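You operate a simulated robot arm through the tools that you are given. There is no shell and no other tool.

The job below is to be done with a simulated robot arm. You get a single attempt, and the scene is never put back.

Task
Swap the jet in the stand for the one on the card and flush it clean.
Fine: The old jet goes on the small mat. Lock the new one in, open the tap to pump and shut it after.

The check looks at the end state, three seconds after you hand in, the way a careful person would. Anything else that was tipped, shoved, dropped, spilled or broken makes it a failure.

Robot
A 7-joint arm with a two-finger parallel gripper, fixed in place. Base frame: the origin is on the floor under the middle of its stand, x ahead of it, y to its left, z up; the work surface is at about z = 78. Readings come in cm, degrees, newtons and seconds.
With the tool pointing down near the work surface it reaches from about 22 to 68 cm from the base axis. Its first joint turns from -66.0 to 66.0 degrees. Payload 2.4 kg.
Tool frame: the origin (TCP) lies between the finger pads and is the grasp point; the fingertips stand 3 cm ahead of it; z points along the fingers, y is the line along which they close. The gripper opens to 9.4 cm. The fingers are 2.8 cm wide and 1 cm thick; the gripper's body (5 by 9.6 cm) begins 5.5 cm behind the TCP.
Orientation is told as [roll, pitch, yaw] about the base's x, y, z axes, in that order, counted from this pose: with the fingers straight down and closing along the base's y, the tool's x points along the base's -x, its y along +y and its z along -z.

Tools
- The arm moves only by the tool move_arm. Its argument "rows" is a list of rows, each a list of 3 entries, a list of its own where there are three numbers: the shift along the tool's x, y, z in units of 500 mm (1.0 is 500 mm), then the turn, a rotation vector about the tool's x, y, z in units of 90 degrees (1.0 is 90 degrees), then the finger opening in cm, from 0 to 9.4. In form: [[[dx, dy, dz], [rx, ry, rz], hand], ...]. A call has 1 to 20 rows; each row is the pose to reach, as a shift and turn from the pose commanded when the call began, along the tool's axes at that moment. A call with a number of a shift or a turn outside -1 to 1 is refused whole. A row lasts 0.2 s, in which the tool goes at most 5 cm and 8.6 degrees; a call with a longer step from one row to the next is refused whole, and so is a gripper value outside its range. Where a pose cannot be reached the arm comes as near as it can. A force on the tool above 60 N (or 10 N above the force at the start of the call, whichever is more), or a blocked arm, ends the call early, and 0.2 s more pass. The fingers move at their own pace (about 15.3 cm/s each) and stop on an object; they squeeze with about 43 N. The grip force told is the motor's: it shows also when the fingers shut on nothing. Time passes only in rows, and 0.2 s behind the last, so rows that repeat a pose let the fingers close. It gives the time, the measured TCP pose, the force on the tool (base axes), the opening and the grip force at its end, in the units of the frame above (readings bear some noise), with the torque about the TCP (base axes, N m) and any sound that the robot's microphone picked up, and new pictures: "views" is both (left out), scene, wrist or none.
- Cameras (640 x 400 px; columns grow to the right, rows downward): "scene" is fixed at [2.17, 47.03, 143.24]; the picture's right is [-0.86, -0.50, 0.00], its down [-0.34, 0.58, -0.74] and it looks along [0.37, -0.64, -0.68] (base axes); focal length 313 px, centre (320, 200). "wrist" rides on the gripper at [7.6, 1.4, -10.3] in the tool frame; the picture's right is [-0.18, 0.98, 0.00], its down [-0.75, -0.14, -0.64] and it looks along [-0.63, -0.12, 0.77] (tool axes); focal length 243 px, centre (320, 200). There is no depth. A picture from a camera that has moved, and an enlarged one, comes with that camera's place and axes in the base frame and with its lens.
- inspect(camera, box): a new picture of the part [left, top, right, bottom] of that camera's present view, enlarged. The clock stands still meanwhile.
- sign_off(): hands the job in; it is judged then, once.

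Nothing tells you positions but the pictures and the camera data. Unless the task says otherwise, let go and move clear before handing in.

The tools are called after ">>>" as a command line: name --argument value ..., lists and objects as JSON in quotes. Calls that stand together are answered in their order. move_arm: Moves the arm, as the interface text tells. Its arguments: {"type":"object","properties":{"rows":{"type":"array","items":{"type":"array"}},"views":{"type":"string","enum":["both","scene","wrist","none"]}},"required":["rows"]} The other tools are called the same way: inspect (camera, box) takes an enlarged picture of a part of a camera's view; sign_off () hands the job in.

At the start:

```text
time: 0.0
position: [33.43, 0.61, 117.18]
orientation: [0.0, 0.0, 0.0]
contact_force: [0.1, -0.1, 0.5]
torque: [-0.01, 0.0, 0.01]
opening: 9.41
gripper_force: 0.0
```

scene: 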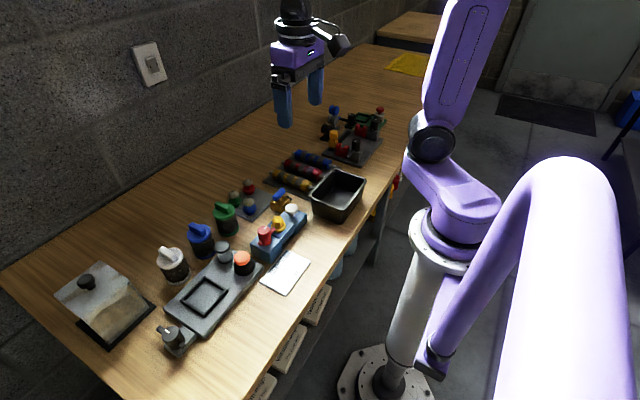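
wrist: 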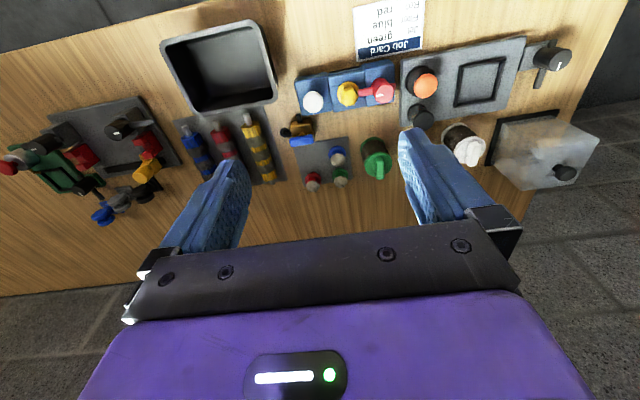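

I see a bench with a job card, a blue stand with coloured parts, a tray, cups with coloured lids, and other fixtures. I'll look closer at each area before moving.

>>> inspect --camera "wrist" --box '[280, 0, 440, 100]'

>>> inspect --camera "wrist" --box '[270, 40, 430, 200]'

>>> inspect --camera "scene" --box '[140, 160, 340, 360]'

>>> inspect --camera "wrist" --box '[0, 80, 200, 240]'

>>> inspect --camera "scene" --box '[300, 90, 420, 180]'

>>> inspect --camera "wrist" --box '[390, 20, 610, 200]'

```text
4.00 times, centred on (360, 50) of wrist
camera zoom: at [25.83, 1.99, 127.46], right [0.18, 0.98, 0.0], down [0.75, -0.14, 0.64], along [0.63, -0.12, -0.77], focal length 970 px, centre (160, 800)
```

zoom: 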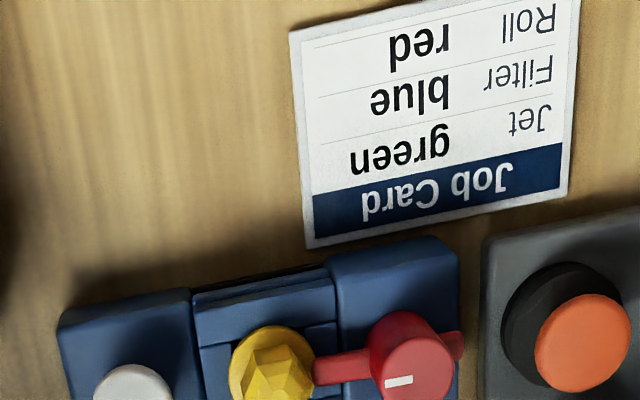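

```text
2.50 times, centred on (350, 120) of wrist
camera zoom: at [25.83, 1.99, 127.46], right [0.18, 0.98, 0.0], down [0.75, -0.14, 0.64], along [0.63, -0.12, -0.77], focal length 606 px, centre (245, 400)
```

zoom: 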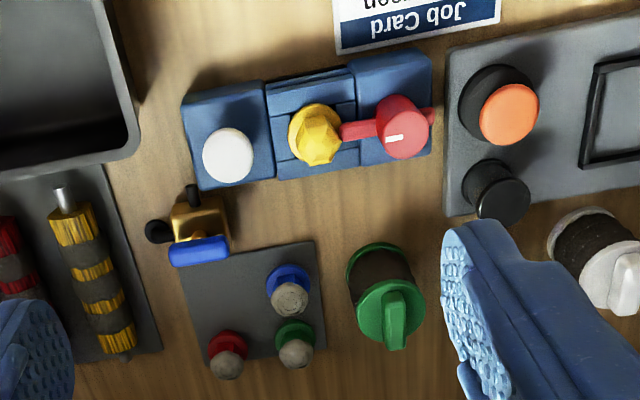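

```text
2.00 times, centred on (240, 260) of scene
camera zoom: at [2.17, 47.03, 143.24], right [-0.86, -0.5, 0.0], down [-0.34, 0.58, -0.74], along [0.37, -0.64, -0.68], focal length 626 px, centre (480, 80)
```

zoom: 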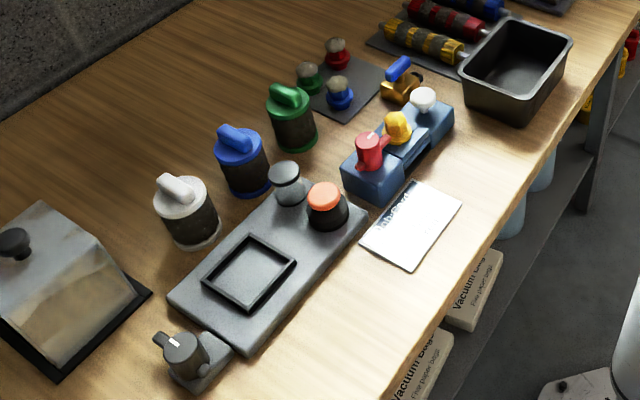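

```text
2.50 times, centred on (100, 160) of wrist
camera zoom: at [25.83, 1.99, 127.46], right [0.18, 0.98, 0.0], down [0.75, -0.14, 0.64], along [0.63, -0.12, -0.77], focal length 606 px, centre (870, 300)
```

zoom: 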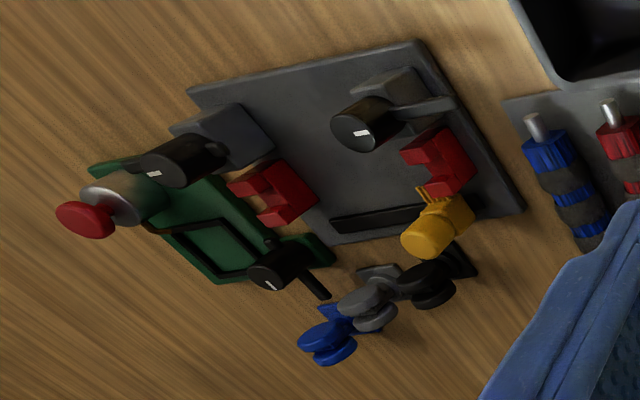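

```text
4.44 times, centred on (360, 135) of scene
camera zoom: at [2.17, 47.03, 143.24], right [-0.86, -0.5, 0.0], down [-0.34, 0.58, -0.74], along [0.37, -0.64, -0.68], focal length 1390 px, centre (142, 489)
```

zoom: 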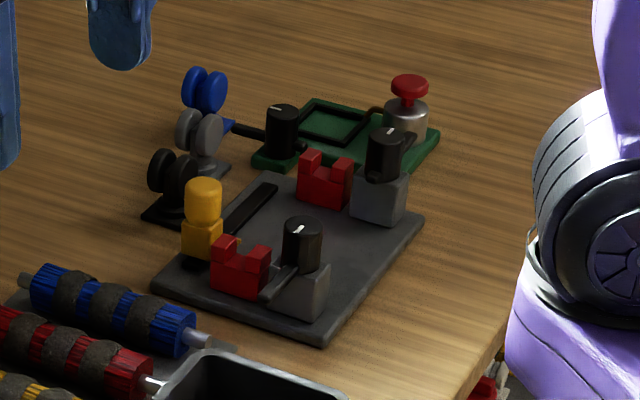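

```text
2.22 times, centred on (500, 110) of wrist
camera zoom: at [25.83, 1.99, 127.46], right [0.18, 0.98, 0.0], down [0.75, -0.14, 0.64], along [0.63, -0.12, -0.77], focal length 539 px, centre (-80, 400)
```

zoom: 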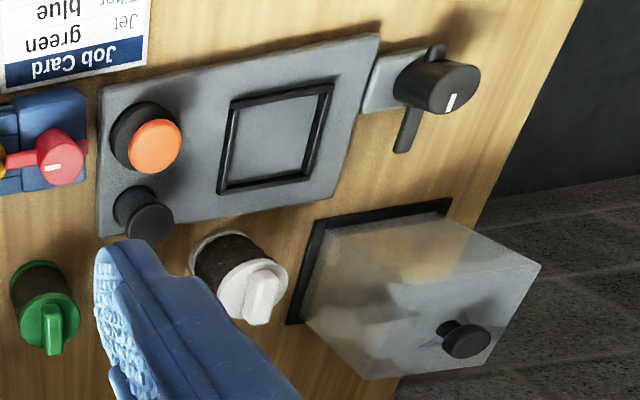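

The card says the jet should be green; the blue stand holds a yellow jet between a white button and a red lever, with a brass tap with a blue handle nearby, and spare jets on the small grey mat. I'll go nearer for a close look with the wrist camera.

>>> move_arm --rows '[[[0.02, 0.014, 0.08], [0, 0, 0], 9.4], [[0.04, 0.028, 0.16], [0, 0, 0], 9.4], [[0.06, 0.042, 0.24], [0, 0, 0], 9.4], [[0.085, 0.056, 0.32], [0, 0, 0], 9.4], [[0.108, 0.068, 0.4], [0, 0, 0], 9.4]]' --views "both"

```text
time: 1.2
position: [27.99, 4.16, 97.18]
orientation: [-0.1, 0.0, 0.0]
contact_force: [0.0, 0.5, 0.1]
torque: [-0.02, -0.02, -0.02]
opening: 9.37
gripper_force: 0.1
camera wrist: at [20.39, 5.49, 107.36], right [0.18, 0.98, 0.0], down [0.75, -0.14, 0.64], along [0.63, -0.12, -0.77], focal length 243 px, centre (320, 200)
```

scene: 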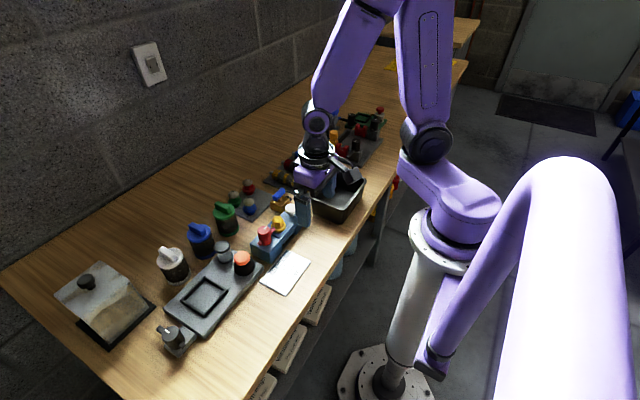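
wrist: 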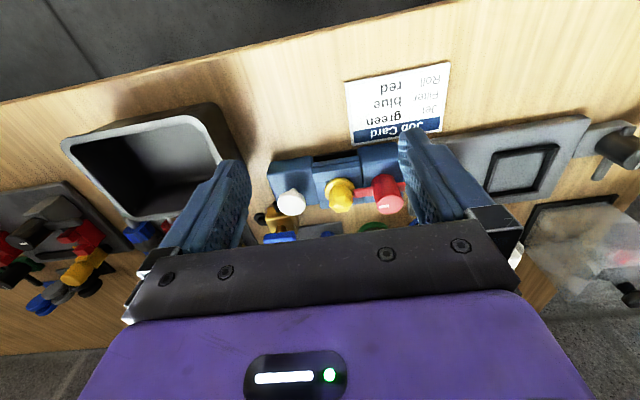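

The gripper hides the lower half of the wrist view, so I'll move forward until the stand sits in the clear upper part.

>>> move_arm --rows '[[[-0.09, 0, 0], [0, 0, 0], 9.4], [[-0.18, 0, 0], [0, 0, 0], 9.4], [[-0.22, 0, -0.02], [0, 0, 0], 9.4]]' --views "both"

>>> inspect --camera "wrist" --box '[220, 20, 460, 220]'

>>> inspect --camera "scene" --box '[200, 160, 340, 280]'

```text
time: 2.0
position: [39.08, 4.18, 98.23]
orientation: [0.0, -0.1, -0.1]
contact_force: [0.9, 0.2, -0.2]
torque: [-0.01, 0.0, -0.01]
opening: 9.41
gripper_force: 0.1
camera wrist: at [31.47, 5.51, 108.42], right [0.18, 0.98, 0.0], down [0.75, -0.14, 0.64], along [0.63, -0.12, -0.77], focal length 243 px, centre (320, 200)
```

scene: 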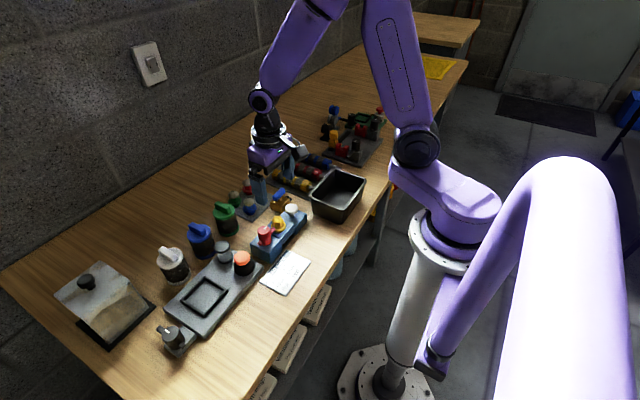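
wrist: 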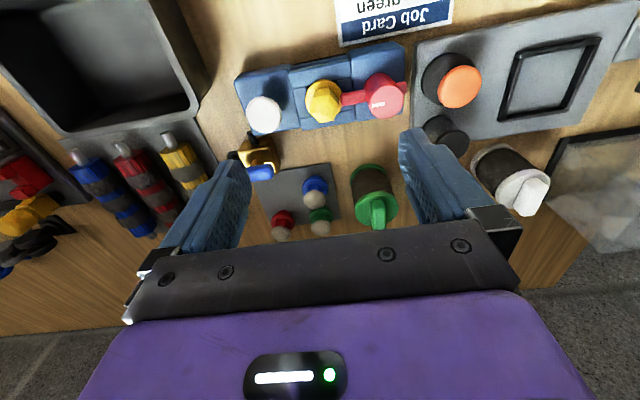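

```text
2.00 times, centred on (340, 120) of wrist
camera zoom: at [31.47, 5.51, 108.42], right [0.18, 0.98, 0.0], down [0.75, -0.14, 0.64], along [0.63, -0.12, -0.77], focal length 485 px, centre (280, 360)
```

zoom: 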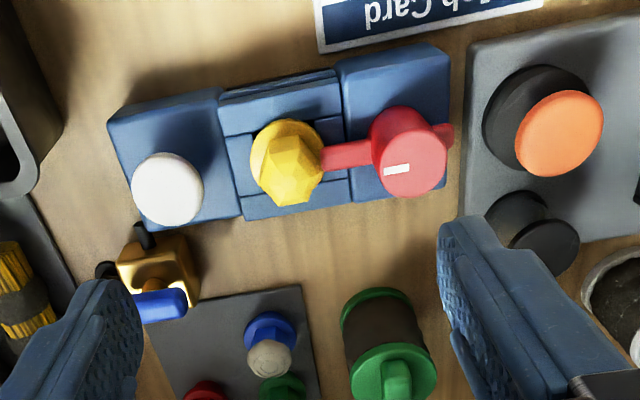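

```text
3.33 times, centred on (270, 220) of scene
camera zoom: at [2.17, 47.03, 143.24], right [-0.86, -0.5, 0.0], down [-0.34, 0.58, -0.74], along [0.37, -0.64, -0.68], focal length 1043 px, centre (487, 133)
```

zoom: 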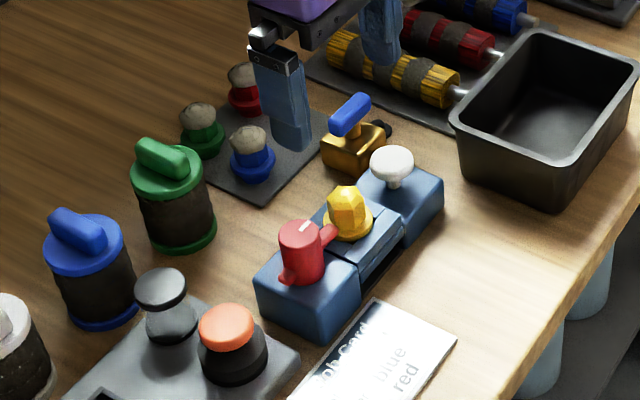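

The stand's jet (yellow) is held by a red swing lever, the white mushroom is the pump, and the brass tap with blue handle sits beside the small mat with blue, green and red jets. I'll look closer at the tap and the mat.

>>> move_arm --rows '[[[-0.06, -0.06, 0.0], [0, 0, 0], 9.4], [[-0.12, -0.12, 0.0], [0, 0, 0], 9.4], [[-0.16, -0.16, 0.0], [0, 0, 0], 9.4]]' --views "wrist"

>>> inspect --camera "wrist" --box '[240, 20, 440, 220]'

>>> inspect --camera "scene" --box '[220, 170, 320, 250]'

```text
time: 2.8
position: [47.1, -3.96, 98.28]
orientation: [0.0, 0.1, 0.0]
contact_force: [-0.1, -0.1, 0.9]
torque: [-0.01, 0.04, 0.01]
opening: 9.39
gripper_force: 0.0
camera wrist: at [39.5, -2.58, 108.4], right [0.18, 0.98, 0.0], down [0.75, -0.14, 0.64], along [0.63, -0.12, -0.77], focal length 243 px, centre (320, 200)
```

wrist: 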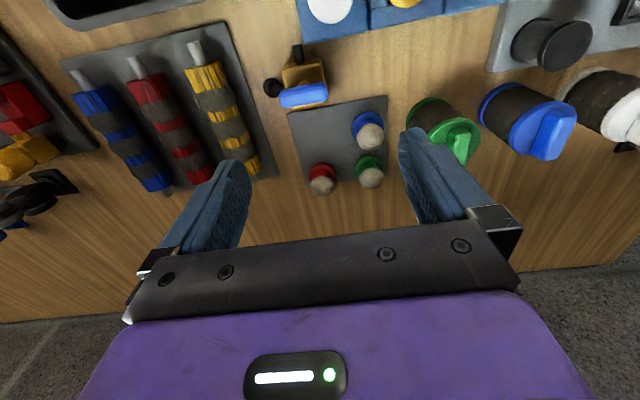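

```text
2.00 times, centred on (340, 120) of wrist
camera zoom: at [39.5, -2.58, 108.4], right [0.18, 0.98, 0.0], down [0.75, -0.14, 0.64], along [0.63, -0.12, -0.77], focal length 485 px, centre (280, 360)
```

zoom: 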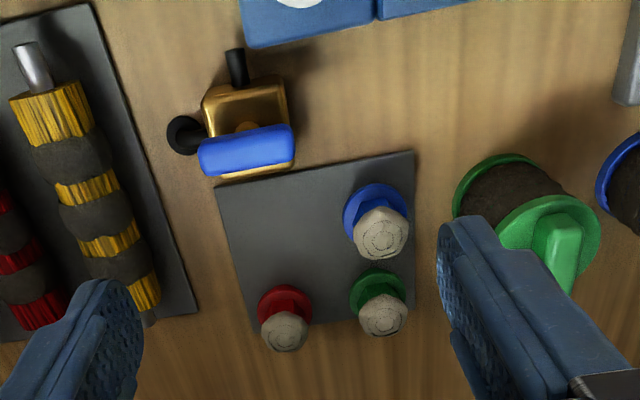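

```text
5.00 times, centred on (270, 210) of scene
camera zoom: at [2.17, 47.03, 143.24], right [-0.86, -0.5, 0.0], down [-0.34, 0.58, -0.74], along [0.37, -0.64, -0.68], focal length 1564 px, centre (570, 150)
```

zoom: 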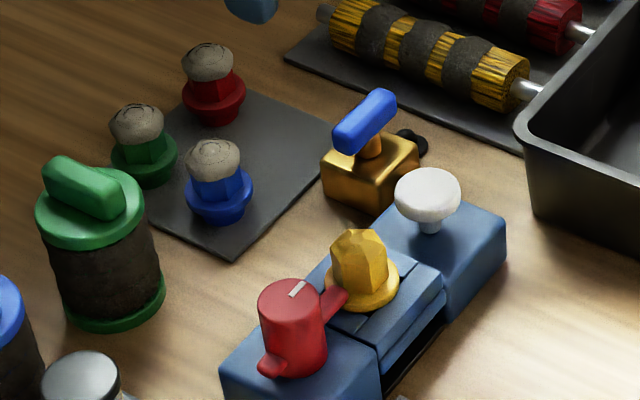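

The jets on the small mat have grey dirty-looking heads, with an empty fourth spot beside the tap; the tap handle lies across its outlet, so I take it as shut. I put the lever at about (39, 10), the jet at (39, 4.6), the pump at (39, -1.6) and the tap at (46.4, -5.7). I'll now hover over the red lever for a closer look.

>>> move_arm --rows '[[[0.05, 0.08, 0.0], [0, 0, 0], 6], [[0.1, 0.16, 0.0], [0, 0, 0], 6], [[0.14, 0.24, 0.02], [0, 0, 0], 6], [[0.164, 0.277, 0.06], [0, 0, 0], 6]]' --views "wrist"

>>> inspect --camera "wrist" --box '[230, 20, 410, 200]'

>>> inspect --camera "scene" --box '[230, 190, 330, 270]'

```text
time: 3.8
position: [39.03, 9.86, 95.26]
orientation: [0.0, -0.1, 0.0]
contact_force: [-0.8, 0.8, -0.2]
torque: [0.02, -0.01, 0.02]
opening: 6.0
gripper_force: 0.1
camera wrist: at [31.34, 11.32, 105.47], right [0.19, 0.98, 0.0], down [0.75, -0.14, 0.64], along [0.63, -0.12, -0.77], focal length 243 px, centre (320, 200)
```

wrist: 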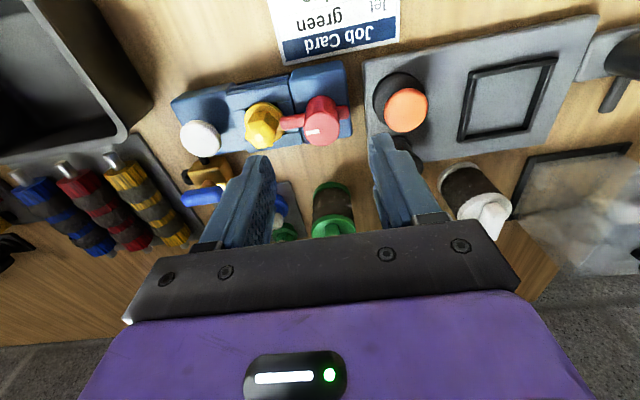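

```text
2.22 times, centred on (320, 110) of wrist
camera zoom: at [31.34, 11.32, 105.47], right [0.19, 0.98, 0.0], down [0.75, -0.14, 0.64], along [0.63, -0.12, -0.77], focal length 539 px, centre (320, 400)
```

zoom: 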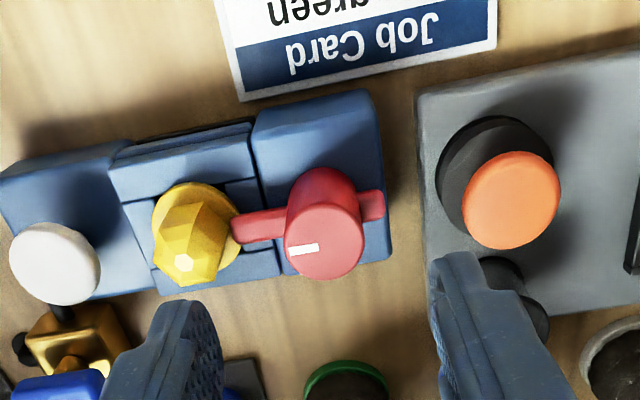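

```text
5.00 times, centred on (280, 230) of scene
camera zoom: at [2.17, 47.03, 143.24], right [-0.86, -0.5, 0.0], down [-0.34, 0.58, -0.74], along [0.37, -0.64, -0.68], focal length 1564 px, centre (520, 50)
```

zoom: 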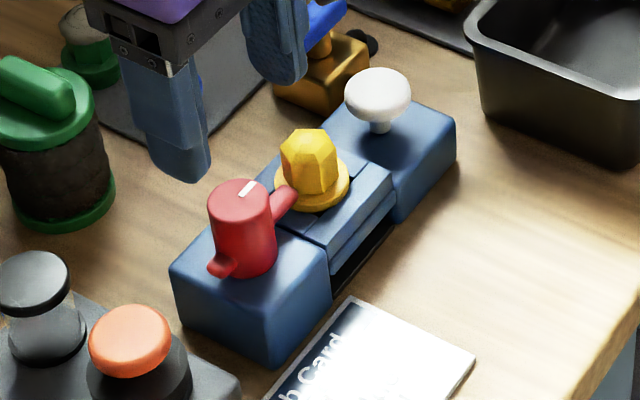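

The lever knob is about 2.9 cm wide, axis near (39.1, 9.95) with its top at about z 86.8, and its arm lies over the yellow jet's flange. I'll turn the gripper a quarter turn so the fingers will close along x, clear of the arm.

>>> move_arm --rows '[[[0, 0, 0], [0, 0, -0.0909], 6], [[0, 0, 0], [0, 0, -0.1818], 6], [[0, 0, 0], [0, 0, -0.2727], 6], [[0, 0, 0], [0, 0, -0.3636], 6], [[0, 0, 0], [0, 0, -0.4545], 6], [[0, 0, 0], [0, 0, -0.5454], 6], [[0, 0, 0], [0, 0, -0.6363], 6], [[0, 0, 0], [0, 0, -0.7272], 6], [[0, 0, 0], [0, 0, -0.8181], 6], [[0, 0, 0], [0, 0, -0.909], 6], [[0, 0, 0], [0, 0, -1.0], 6]]' --views "both"

>>> inspect --camera "wrist" --box '[220, 20, 420, 220]'

```text
time: 6.2
position: [38.87, 9.78, 95.25]
orientation: [-0.1, 0.1, 90.2]
contact_force: [0.5, 0.5, -0.8]
torque: [0.02, 0.02, -0.02]
opening: 6.0
gripper_force: 0.1
camera wrist: at [37.45, 2.18, 105.47], right [-0.98, 0.18, 0.0], down [0.14, 0.75, 0.64], along [0.12, 0.63, -0.77], focal length 243 px, centre (320, 200)
```

scene: 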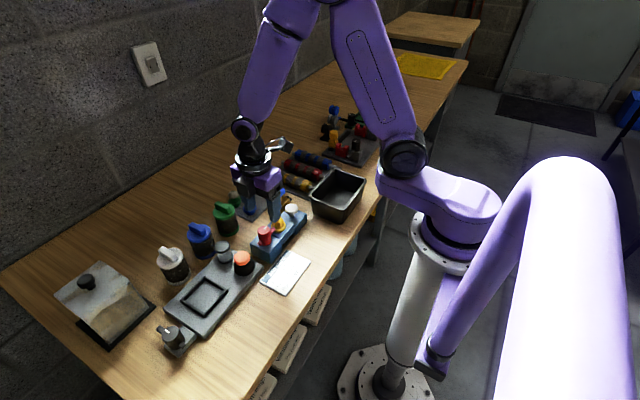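
wrist: 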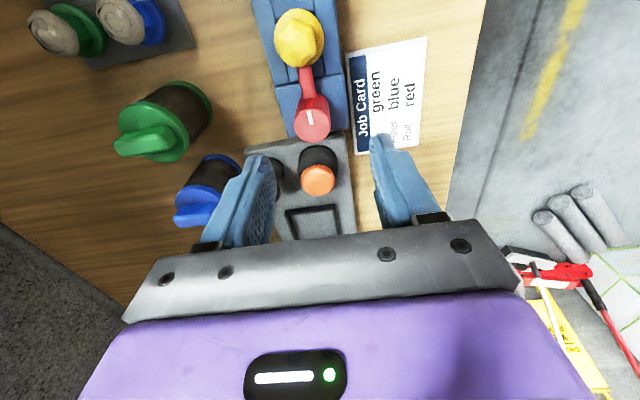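

```text
2.00 times, centred on (320, 120) of wrist
camera zoom: at [37.45, 2.18, 105.47], right [-0.98, 0.18, 0.0], down [0.14, 0.75, 0.64], along [0.12, 0.63, -0.77], focal length 485 px, centre (320, 360)
```

zoom: 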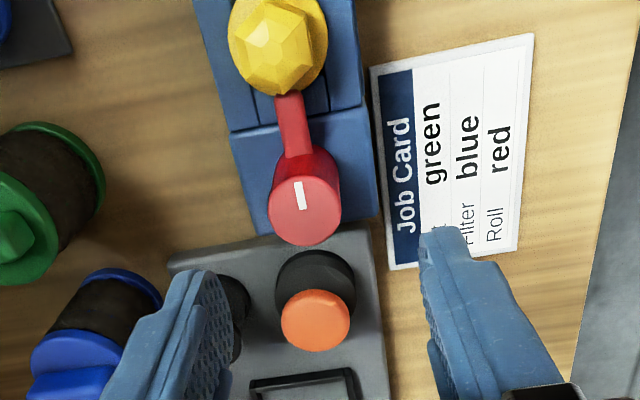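

The quarter turn is done, and the knob sits slightly +x of the tool. I'll shift by 0.4 cm, lower over the knob and check before closing.

>>> move_arm --rows '[[[-0.0014, -0.008, 0.06], [0, 0, 0], 6], [[-0.0014, -0.008, 0.12], [0, 0, 0], 5.5], [[-0.0014, -0.008, 0.166], [0, 0, 0], 5.5]]' --views "both"

>>> inspect --camera "wrist" --box '[220, 20, 420, 220]'

>>> inspect --camera "scene" --box '[220, 190, 320, 270]'

```text
time: 7.0
position: [39.27, 9.85, 86.92]
orientation: [-0.2, 0.0, 90.0]
contact_force: [0.3, -1.0, 0.1]
torque: [0.02, -0.01, 0.03]
opening: 5.51
gripper_force: 0.0
camera wrist: at [37.86, 2.26, 97.12], right [-0.98, 0.18, 0.0], down [0.14, 0.75, 0.64], along [0.12, 0.63, -0.77], focal length 243 px, centre (320, 200)
```

scene: 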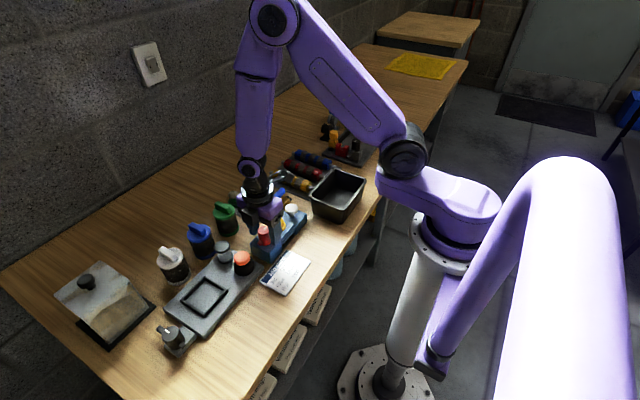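
wrist: 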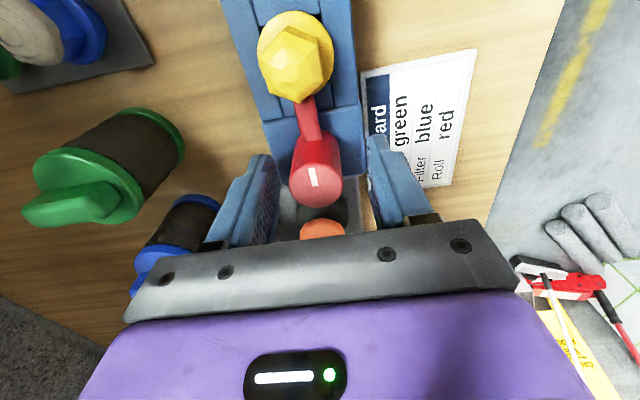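

```text
2.00 times, centred on (320, 120) of wrist
camera zoom: at [37.86, 2.26, 97.12], right [-0.98, 0.18, 0.0], down [0.14, 0.75, 0.64], along [0.12, 0.63, -0.77], focal length 485 px, centre (320, 360)
```

zoom: 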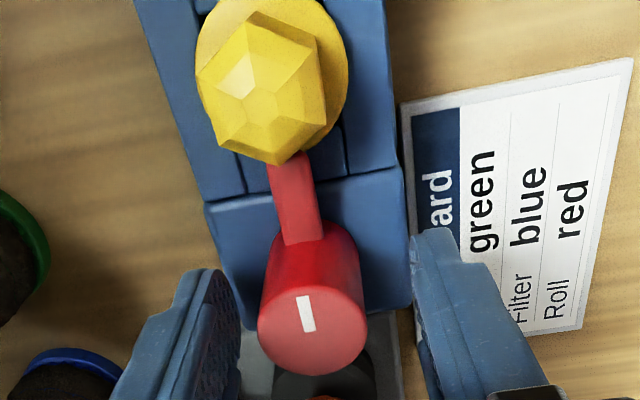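

```text
5.00 times, centred on (270, 230) of scene
camera zoom: at [2.17, 47.03, 143.24], right [-0.86, -0.5, 0.0], down [-0.34, 0.58, -0.74], along [0.37, -0.64, -0.68], focal length 1564 px, centre (570, 50)
```

zoom: 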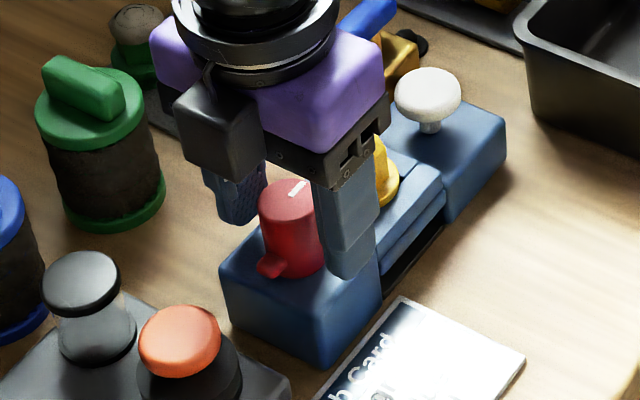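

The fingers straddle the knob well. I'll shift a hair and close on it.

>>> move_arm --rows '[[[0, -0.002, 0], [0, 0, 0], 4], [[0, -0.002, 0], [0, 0, 0], 2], [[0, -0.002, 0], [0, 0, 0], 2], [[0, -0.002, 0], [0, 0, 0], 2]]' --views "none"

```text
time: 8.0
position: [39.55, 9.97, 87.03]
orientation: [-0.2, -0.1, 90.0]
contact_force: [14.0, 0.4, -11.0]
torque: [0.55, 0.62, 0.01]
opening: 2.96
gripper_force: 44.9
```

The knob is gripped at 2.96 cm. I'll ease the centring and try a small turn clockwise (from above) to see if the lever gives.

>>> move_arm --rows '[[[0, -0.005, 0], [0, 0, 0], 2], [[0, -0.005, 0], [0, 0, 0.06], 2], [[0, -0.005, 0], [0, 0, 0.11], 2], [[0, -0.005, 0], [0, 0, 0.11], 2]]' --views "wrist"

```text
time: 9.0
position: [39.51, 9.93, 87.06]
orientation: [0.2, 0.1, 80.1]
contact_force: [-3.3, -0.5, -1.1]
torque: [-0.22, -0.59, 0.53]
opening: 2.95
gripper_force: 45.0
camera wrist: at [36.82, 2.6, 97.18], right [-0.94, 0.35, 0.0], down [0.27, 0.72, 0.64], along [0.22, 0.6, -0.77], focal length 243 px, centre (320, 200)
```

wrist: 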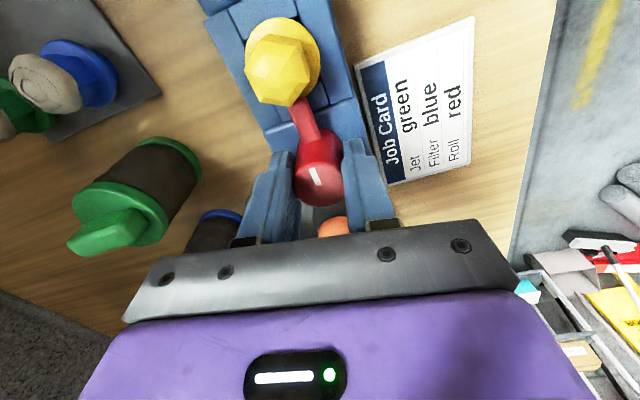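

>>> inspect --camera "wrist" --box '[220, 20, 420, 220]'

>>> inspect --camera "scene" --box '[220, 190, 320, 270]'

```text
2.00 times, centred on (320, 120) of wrist
camera zoom: at [36.82, 2.6, 97.18], right [-0.94, 0.35, 0.0], down [0.27, 0.72, 0.64], along [0.22, 0.6, -0.77], focal length 485 px, centre (320, 360)
```

zoom: 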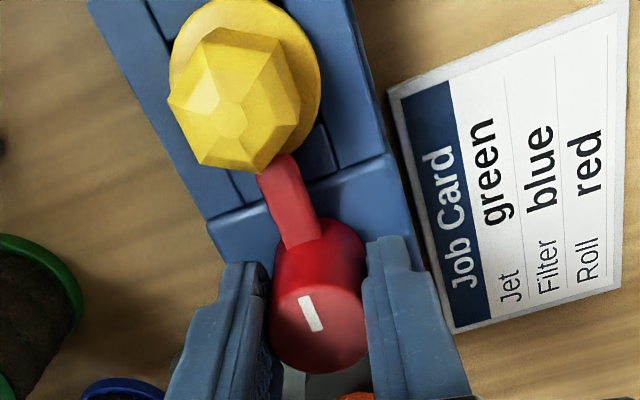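

```text
5.00 times, centred on (270, 230) of scene
camera zoom: at [2.16, 47.03, 143.24], right [-0.86, -0.5, 0.0], down [-0.34, 0.58, -0.74], along [0.37, -0.64, -0.68], focal length 1564 px, centre (570, 50)
```

zoom: 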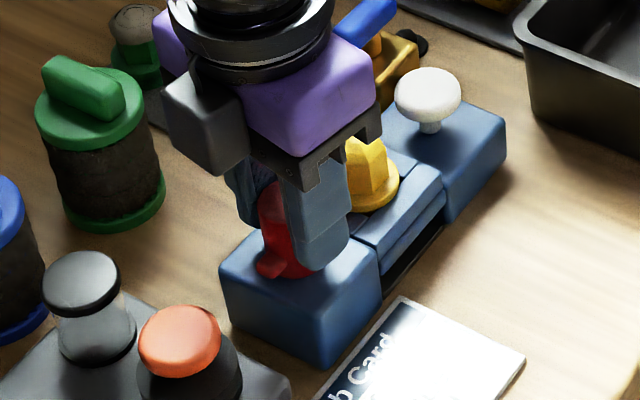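

The knob slipped in the fingers and the arm didn't move, so clockwise is against its stop. I'll try the other way.

>>> move_arm --rows '[[[0, 0, 0], [0, 0, -0.06], 2], [[0, 0, 0], [0, 0, -0.12], 2], [[0, 0, 0], [0, 0, -0.18], 2], [[0, 0, 0], [0, 0, -0.24], 2], [[0, 0, 0], [0, 0, -0.3], 2]]' --views "wrist"

>>> inspect --camera "wrist" --box '[220, 20, 420, 220]'

```text
time: 10.2
position: [39.5, 9.96, 86.92]
orientation: [0.1, -0.1, 107.2]
contact_force: [-8.1, -5.5, 6.1]
torque: [-0.76, -0.38, -0.05]
opening: 2.95
gripper_force: 44.7
camera wrist: at [40.45, 2.16, 97.17], right [-0.99, -0.11, 0.0], down [-0.09, 0.76, 0.64], along [-0.07, 0.64, -0.77], focal length 243 px, centre (320, 200)
```

wrist: 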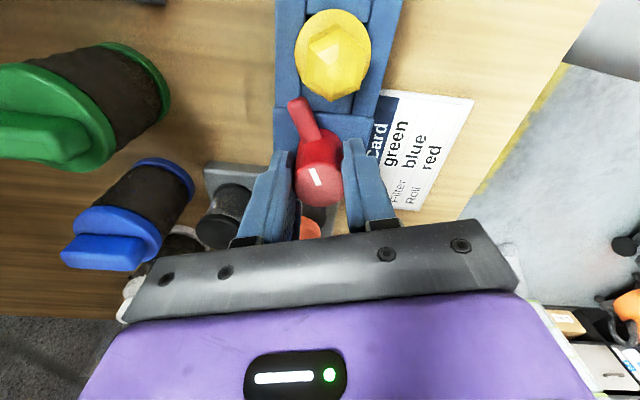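

```text
2.00 times, centred on (320, 120) of wrist
camera zoom: at [40.45, 2.16, 97.17], right [-0.99, -0.11, 0.0], down [-0.09, 0.76, 0.64], along [-0.07, 0.64, -0.77], focal length 485 px, centre (320, 360)
```

zoom: 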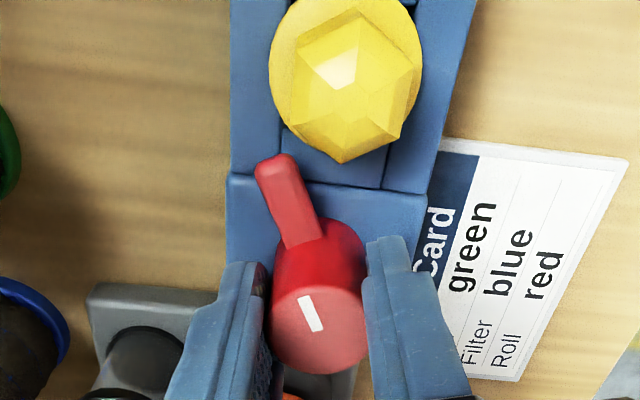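

Counterclockwise works: the arm has swung off toward +x. I'll carry on turning in steps.

>>> move_arm --rows '[[[0, 0, 0], [0, 0, -0.08], 2], [[0, 0, 0], [0, 0, -0.16], 2], [[0, 0, 0], [0, 0, -0.24], 2], [[0, 0, 0], [0, 0, -0.32], 2], [[0, 0, 0], [0, 0, -0.4], 2]]' --views "none"

```text
time: 11.4
position: [39.6, 9.99, 86.98]
orientation: [0.0, -0.1, 143.2]
contact_force: [-4.7, -4.1, 0.5]
torque: [0.55, 0.75, 0.02]
opening: 2.95
gripper_force: 45.6
```

>>> move_arm --rows '[[[0, 0, 0], [0, 0, -0.08], 2], [[0, 0, 0], [0, 0, -0.16], 2], [[0, 0, 0], [0, 0, -0.24], 2], [[0, 0, 0], [0, 0, -0.3], 2]]' --views "both"

>>> inspect --camera "wrist" --box '[220, 20, 420, 220]'

>>> inspect --camera "scene" --box '[220, 190, 320, 270]'

```text
time: 12.4
position: [39.45, 9.96, 86.88]
orientation: [0.1, 0.0, 170.4]
contact_force: [-7.8, -1.0, 9.2]
torque: [0.06, 0.17, -0.02]
opening: 2.96
gripper_force: 45.0
camera wrist: at [46.87, 7.22, 97.17], right [-0.35, -0.94, 0.0], down [-0.72, 0.27, 0.64], along [-0.6, 0.22, -0.77], focal length 243 px, centre (320, 200)
```

scene: 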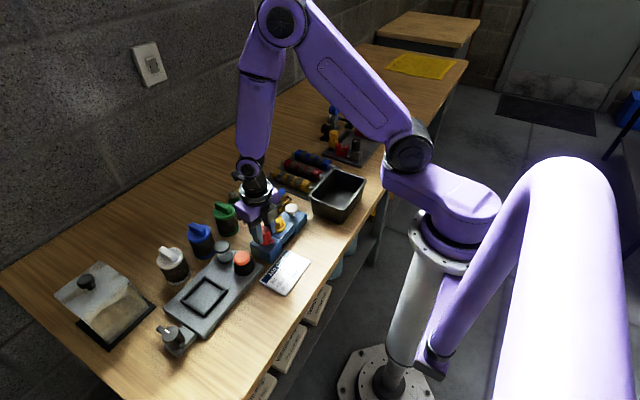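
wrist: 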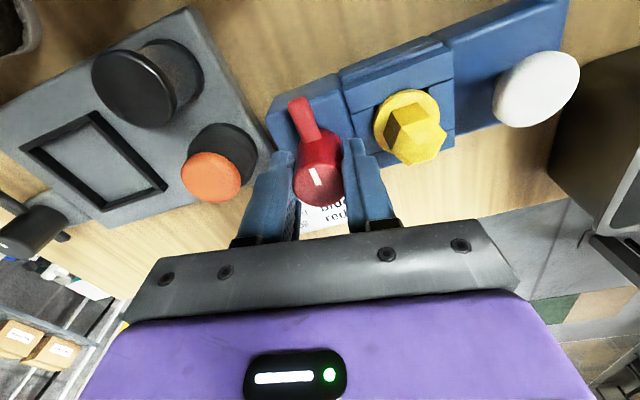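

```text
2.00 times, centred on (320, 120) of wrist
camera zoom: at [46.87, 7.22, 97.17], right [-0.35, -0.94, 0.0], down [-0.72, 0.27, 0.64], along [-0.6, 0.22, -0.77], focal length 485 px, centre (320, 360)
```

zoom: 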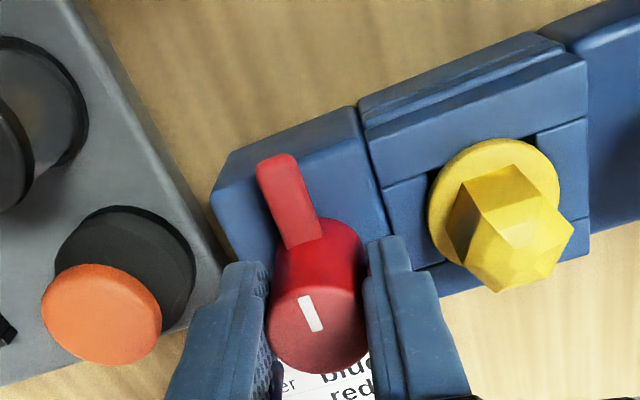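

```text
5.00 times, centred on (270, 230) of scene
camera zoom: at [2.13, 47.03, 143.25], right [-0.86, -0.5, 0.0], down [-0.34, 0.58, -0.74], along [0.37, -0.64, -0.68], focal length 1564 px, centre (570, 50)
```

zoom: 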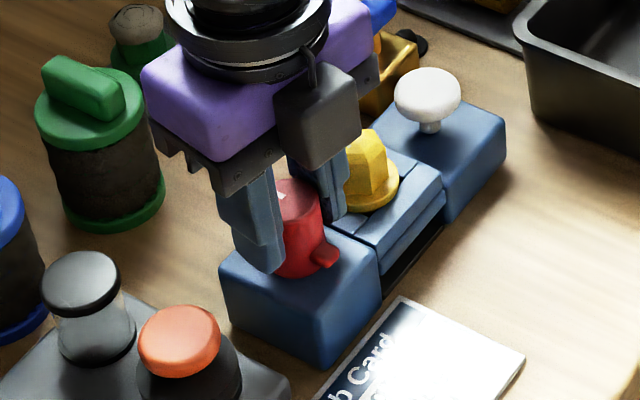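

The lever now stands about 90° off, pointing +x, and the jet is free. I'll open a little (tight against the jet), rise, and turn back to yaw 90 above the jet.

>>> move_arm --rows '[[[0, 0, 0], [0, 0, 0], 3.7], [[0, 0, 0], [0, 0, 0], 3.7], [[0, 0, -0.05], [0, 0, 0], 3.7], [[0, 0, -0.11], [0, 0, 0], 3.7], [[0, 0, -0.17], [0, 0, 0.09], 3.7], [[0, 0, -0.2], [0, 0, 0.18], 4.5], [[0, 0, -0.2], [0, 0, 0.27], 4.5], [[0, 0, -0.2], [0, 0, 0.36], 4.5], [[0, 0, -0.2], [0, 0, 0.45], 4.5], [[0, 0, -0.2], [0, 0, 0.54], 4.5], [[0, 0, -0.2], [0, 0, 0.63], 4.5], [[0, 0, -0.2], [0, 0, 0.72], 4.5], [[0, 0, -0.2], [0, 0, 0.81], 4.5], [[0, 0, -0.2], [0, 0, 0.893], 4.5]]' --views "both"

>>> inspect --camera "scene" --box '[220, 190, 320, 270]'

```text
time: 15.4
position: [39.56, 9.97, 96.94]
orientation: [0.0, 0.0, 89.7]
contact_force: [-0.8, -0.2, -0.5]
torque: [-0.01, -0.02, -0.02]
opening: 4.52
gripper_force: 0.2
camera wrist: at [38.13, 2.25, 107.15], right [-0.98, 0.19, 0.0], down [0.15, 0.75, 0.64], along [0.12, 0.63, -0.77], focal length 243 px, centre (320, 200)
```

scene: 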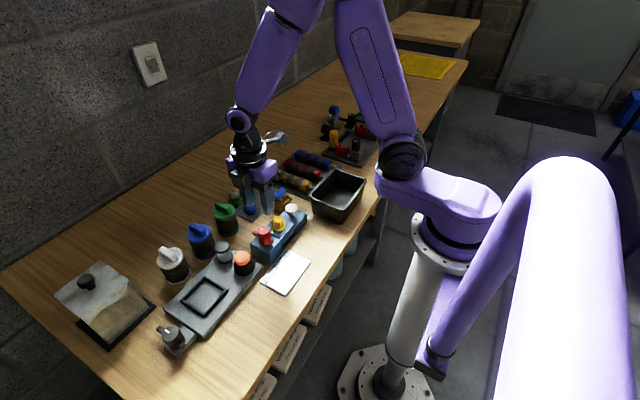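
wrist: 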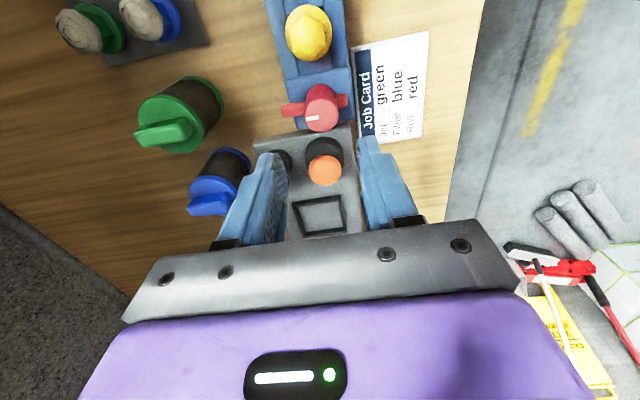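

```text
5.00 times, centred on (270, 230) of scene
camera zoom: at [2.17, 47.03, 143.24], right [-0.86, -0.5, 0.0], down [-0.34, 0.58, -0.74], along [0.37, -0.64, -0.68], focal length 1564 px, centre (570, 50)
```

zoom: 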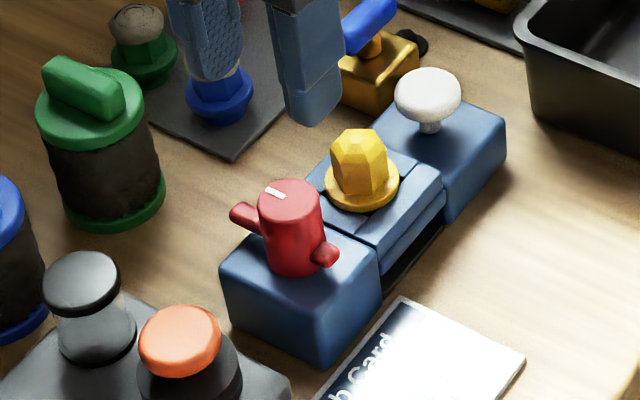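

The lever stands open. Next I move above the yellow jet for a precise fix on it.

>>> move_arm --rows '[[[0.053, 0, 0.03], [0, 0, 0], 5], [[0.106, 0, 0.07], [0, 0, 0], 5]]' --views "wrist"

>>> inspect --camera "wrist" --box '[220, 20, 420, 220]'

>>> inspect --camera "scene" --box '[230, 170, 330, 250]'

```text
time: 16.0
position: [39.51, 4.57, 93.55]
orientation: [0.0, 0.0, 89.7]
contact_force: [-0.8, -0.2, 0.1]
torque: [0.0, 0.02, -0.02]
opening: 5.0
gripper_force: 0.1
camera wrist: at [38.09, -3.04, 103.64], right [-0.98, 0.19, 0.0], down [0.14, 0.75, 0.64], along [0.12, 0.63, -0.77], focal length 243 px, centre (320, 200)
```

wrist: 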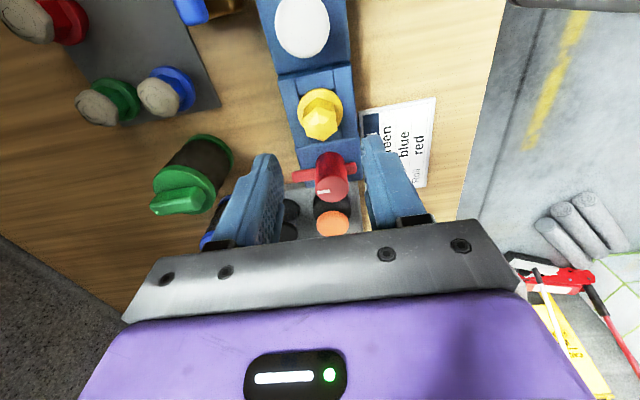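

```text
2.00 times, centred on (320, 120) of wrist
camera zoom: at [38.09, -3.04, 103.64], right [-0.98, 0.19, 0.0], down [0.14, 0.75, 0.64], along [0.12, 0.63, -0.77], focal length 485 px, centre (320, 360)
```

zoom: 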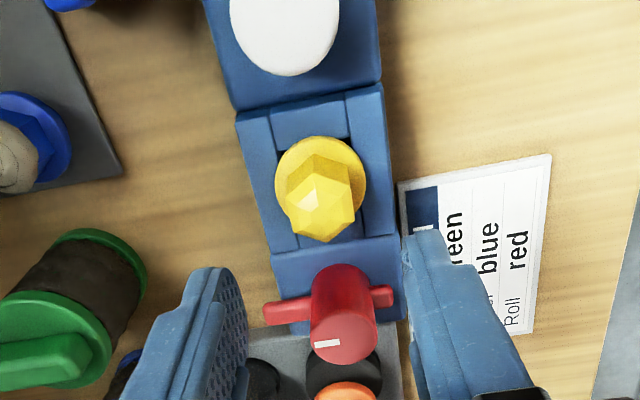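

```text
5.00 times, centred on (280, 210) of scene
camera zoom: at [2.16, 47.03, 143.24], right [-0.86, -0.5, 0.0], down [-0.34, 0.58, -0.74], along [0.37, -0.64, -0.68], focal length 1564 px, centre (520, 150)
```

zoom: 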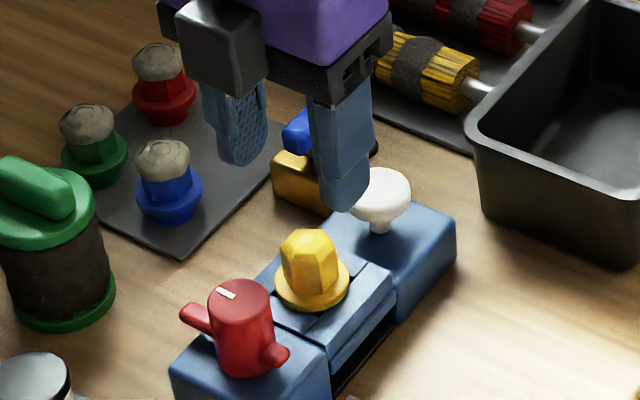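

The jet's axis fits to about (39.5, 4.3), with its flange at z ≈ 82.7 and hex flats facing ±x. I'll lower the fingertips to just above the flange.

>>> move_arm --rows '[[[0.0054, 0, 0.05], [0, 0, 0], 5], [[0.0054, 0, 0.1], [0, 0, 0], 5], [[0.0054, 0, 0.139], [0, 0, 0], 5]]' --views "wrist"

>>> inspect --camera "wrist" --box '[220, 40, 420, 240]'

>>> inspect --camera "scene" --box '[230, 170, 330, 250]'

```text
time: 16.8
position: [39.55, 4.45, 86.47]
orientation: [0.1, 0.0, 89.7]
contact_force: [-0.1, 0.0, 0.1]
torque: [-0.01, -0.03, -0.04]
opening: 5.01
gripper_force: 0.1
camera wrist: at [38.1, -3.26, 96.7], right [-0.98, 0.19, 0.0], down [0.14, 0.75, 0.64], along [0.12, 0.63, -0.77], focal length 243 px, centre (320, 200)
```

wrist: 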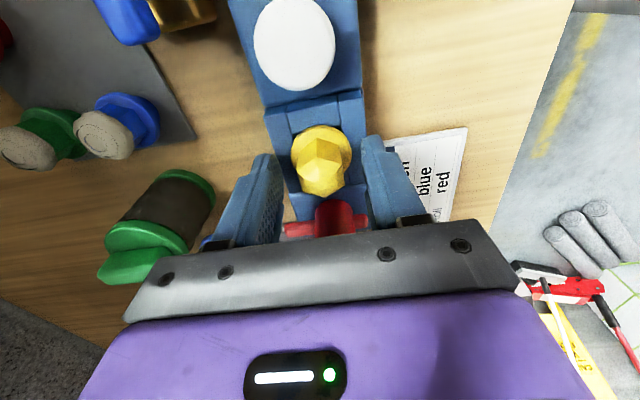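

```text
2.00 times, centred on (320, 140) of wrist
camera zoom: at [38.1, -3.26, 96.7], right [-0.98, 0.19, 0.0], down [0.14, 0.75, 0.64], along [0.12, 0.63, -0.77], focal length 485 px, centre (320, 320)
```

zoom: 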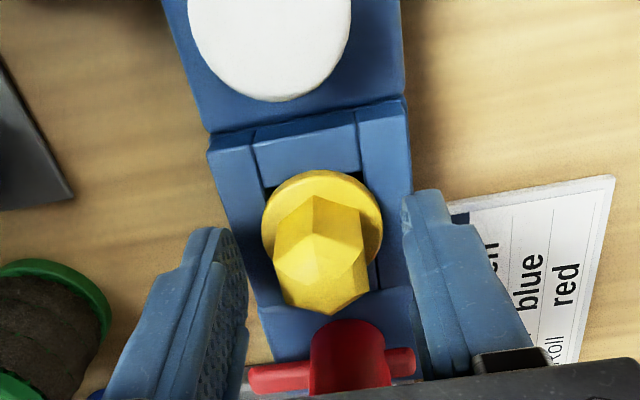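

```text
5.00 times, centred on (280, 210) of scene
camera zoom: at [2.17, 47.03, 143.24], right [-0.86, -0.5, 0.0], down [-0.34, 0.58, -0.74], along [0.37, -0.64, -0.68], focal length 1564 px, centre (520, 150)
```

zoom: 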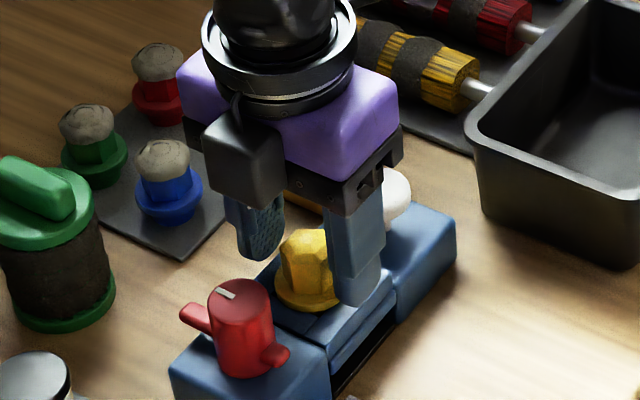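

The fingers straddle the hex squarely, tips above the flange. Closing now.

>>> move_arm --rows '[[[0, 0, 0], [0, 0, 0], 3.5], [[0, 0, 0], [0, 0, 0], 2], [[0, 0, 0], [0, 0, 0], 2], [[0, 0, 0], [0, 0, 0], 2]]' --views "wrist"

>>> inspect --camera "scene" --box '[230, 170, 330, 250]'

```text
time: 17.8
position: [39.5, 4.39, 86.52]
orientation: [0.1, -0.1, 89.7]
contact_force: [0.1, 0.5, 0.1]
torque: [-0.03, 0.04, -0.01]
opening: 2.72
gripper_force: 42.7
camera wrist: at [38.09, -3.25, 96.72], right [-0.98, 0.19, 0.0], down [0.14, 0.75, 0.64], along [0.12, 0.63, -0.77], focal length 243 px, centre (320, 200)
```

wrist: 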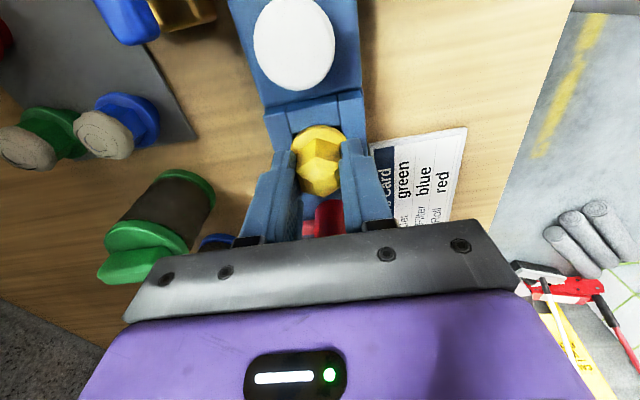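

```text
5.00 times, centred on (280, 210) of scene
camera zoom: at [2.17, 47.03, 143.24], right [-0.86, -0.5, 0.0], down [-0.34, 0.58, -0.74], along [0.37, -0.64, -0.68], focal length 1564 px, centre (520, 150)
```

zoom: 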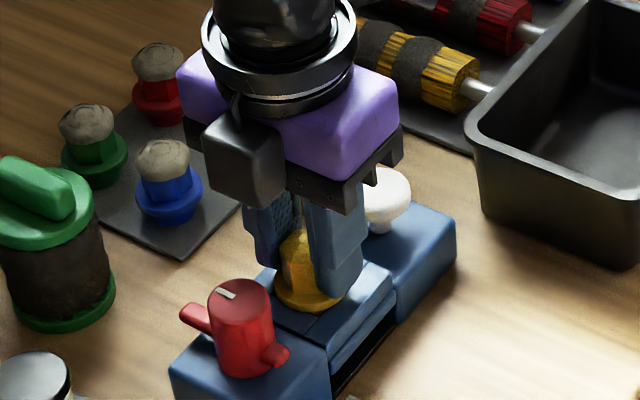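

The jet is held at 2.72 cm with hardly any side force. I'll lift straight up, gently at first.

>>> move_arm --rows '[[[0, 0, -0.01], [0, 0, 0], 2], [[0, 0, -0.03], [0, 0, 0], 2], [[0, 0, -0.06], [0, 0, 0], 2], [[0, 0, -0.11], [0, 0, 0], 2], [[0, 0, -0.17], [0, 0, 0], 2]]' --views "both"

>>> inspect --camera "scene" --box '[220, 160, 330, 250]'

>>> inspect --camera "wrist" --box '[220, 40, 420, 240]'

```text
time: 19.0
position: [39.56, 4.46, 94.96]
orientation: [0.0, -0.1, 89.6]
contact_force: [-0.4, -0.1, -0.4]
torque: [-0.02, -0.01, 0.02]
opening: 2.73
gripper_force: 43.2
camera wrist: at [38.05, -3.27, 105.24], right [-0.98, 0.19, 0.0], down [0.14, 0.75, 0.64], along [0.12, 0.63, -0.77], focal length 243 px, centre (320, 200)
```

scene: 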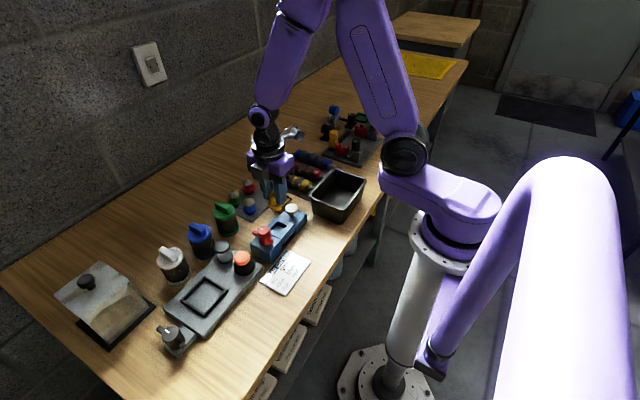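
wrist: 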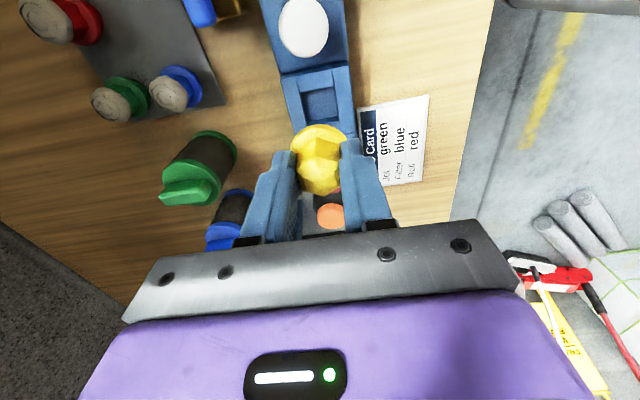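

```text
4.44 times, centred on (275, 205) of scene
camera zoom: at [2.17, 47.03, 143.24], right [-0.86, -0.5, 0.0], down [-0.34, 0.58, -0.74], along [0.37, -0.64, -0.68], focal length 1390 px, centre (520, 178)
```

zoom: 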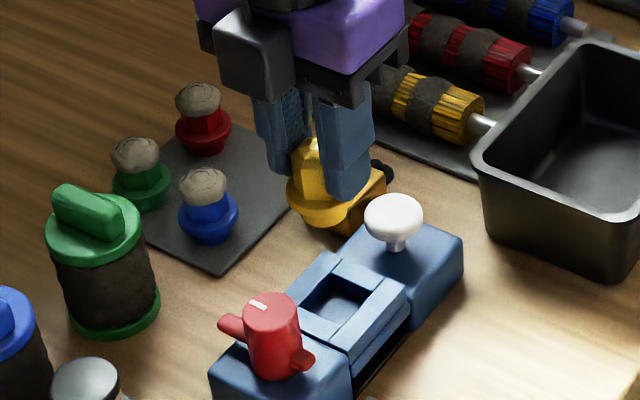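

```text
2.00 times, centred on (320, 140) of wrist
camera zoom: at [38.05, -3.27, 105.24], right [-0.98, 0.19, 0.0], down [0.14, 0.75, 0.64], along [0.12, 0.63, -0.77], focal length 485 px, centre (320, 320)
```

zoom: 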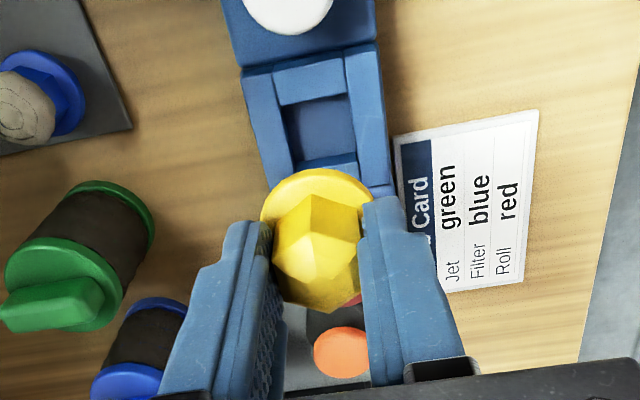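

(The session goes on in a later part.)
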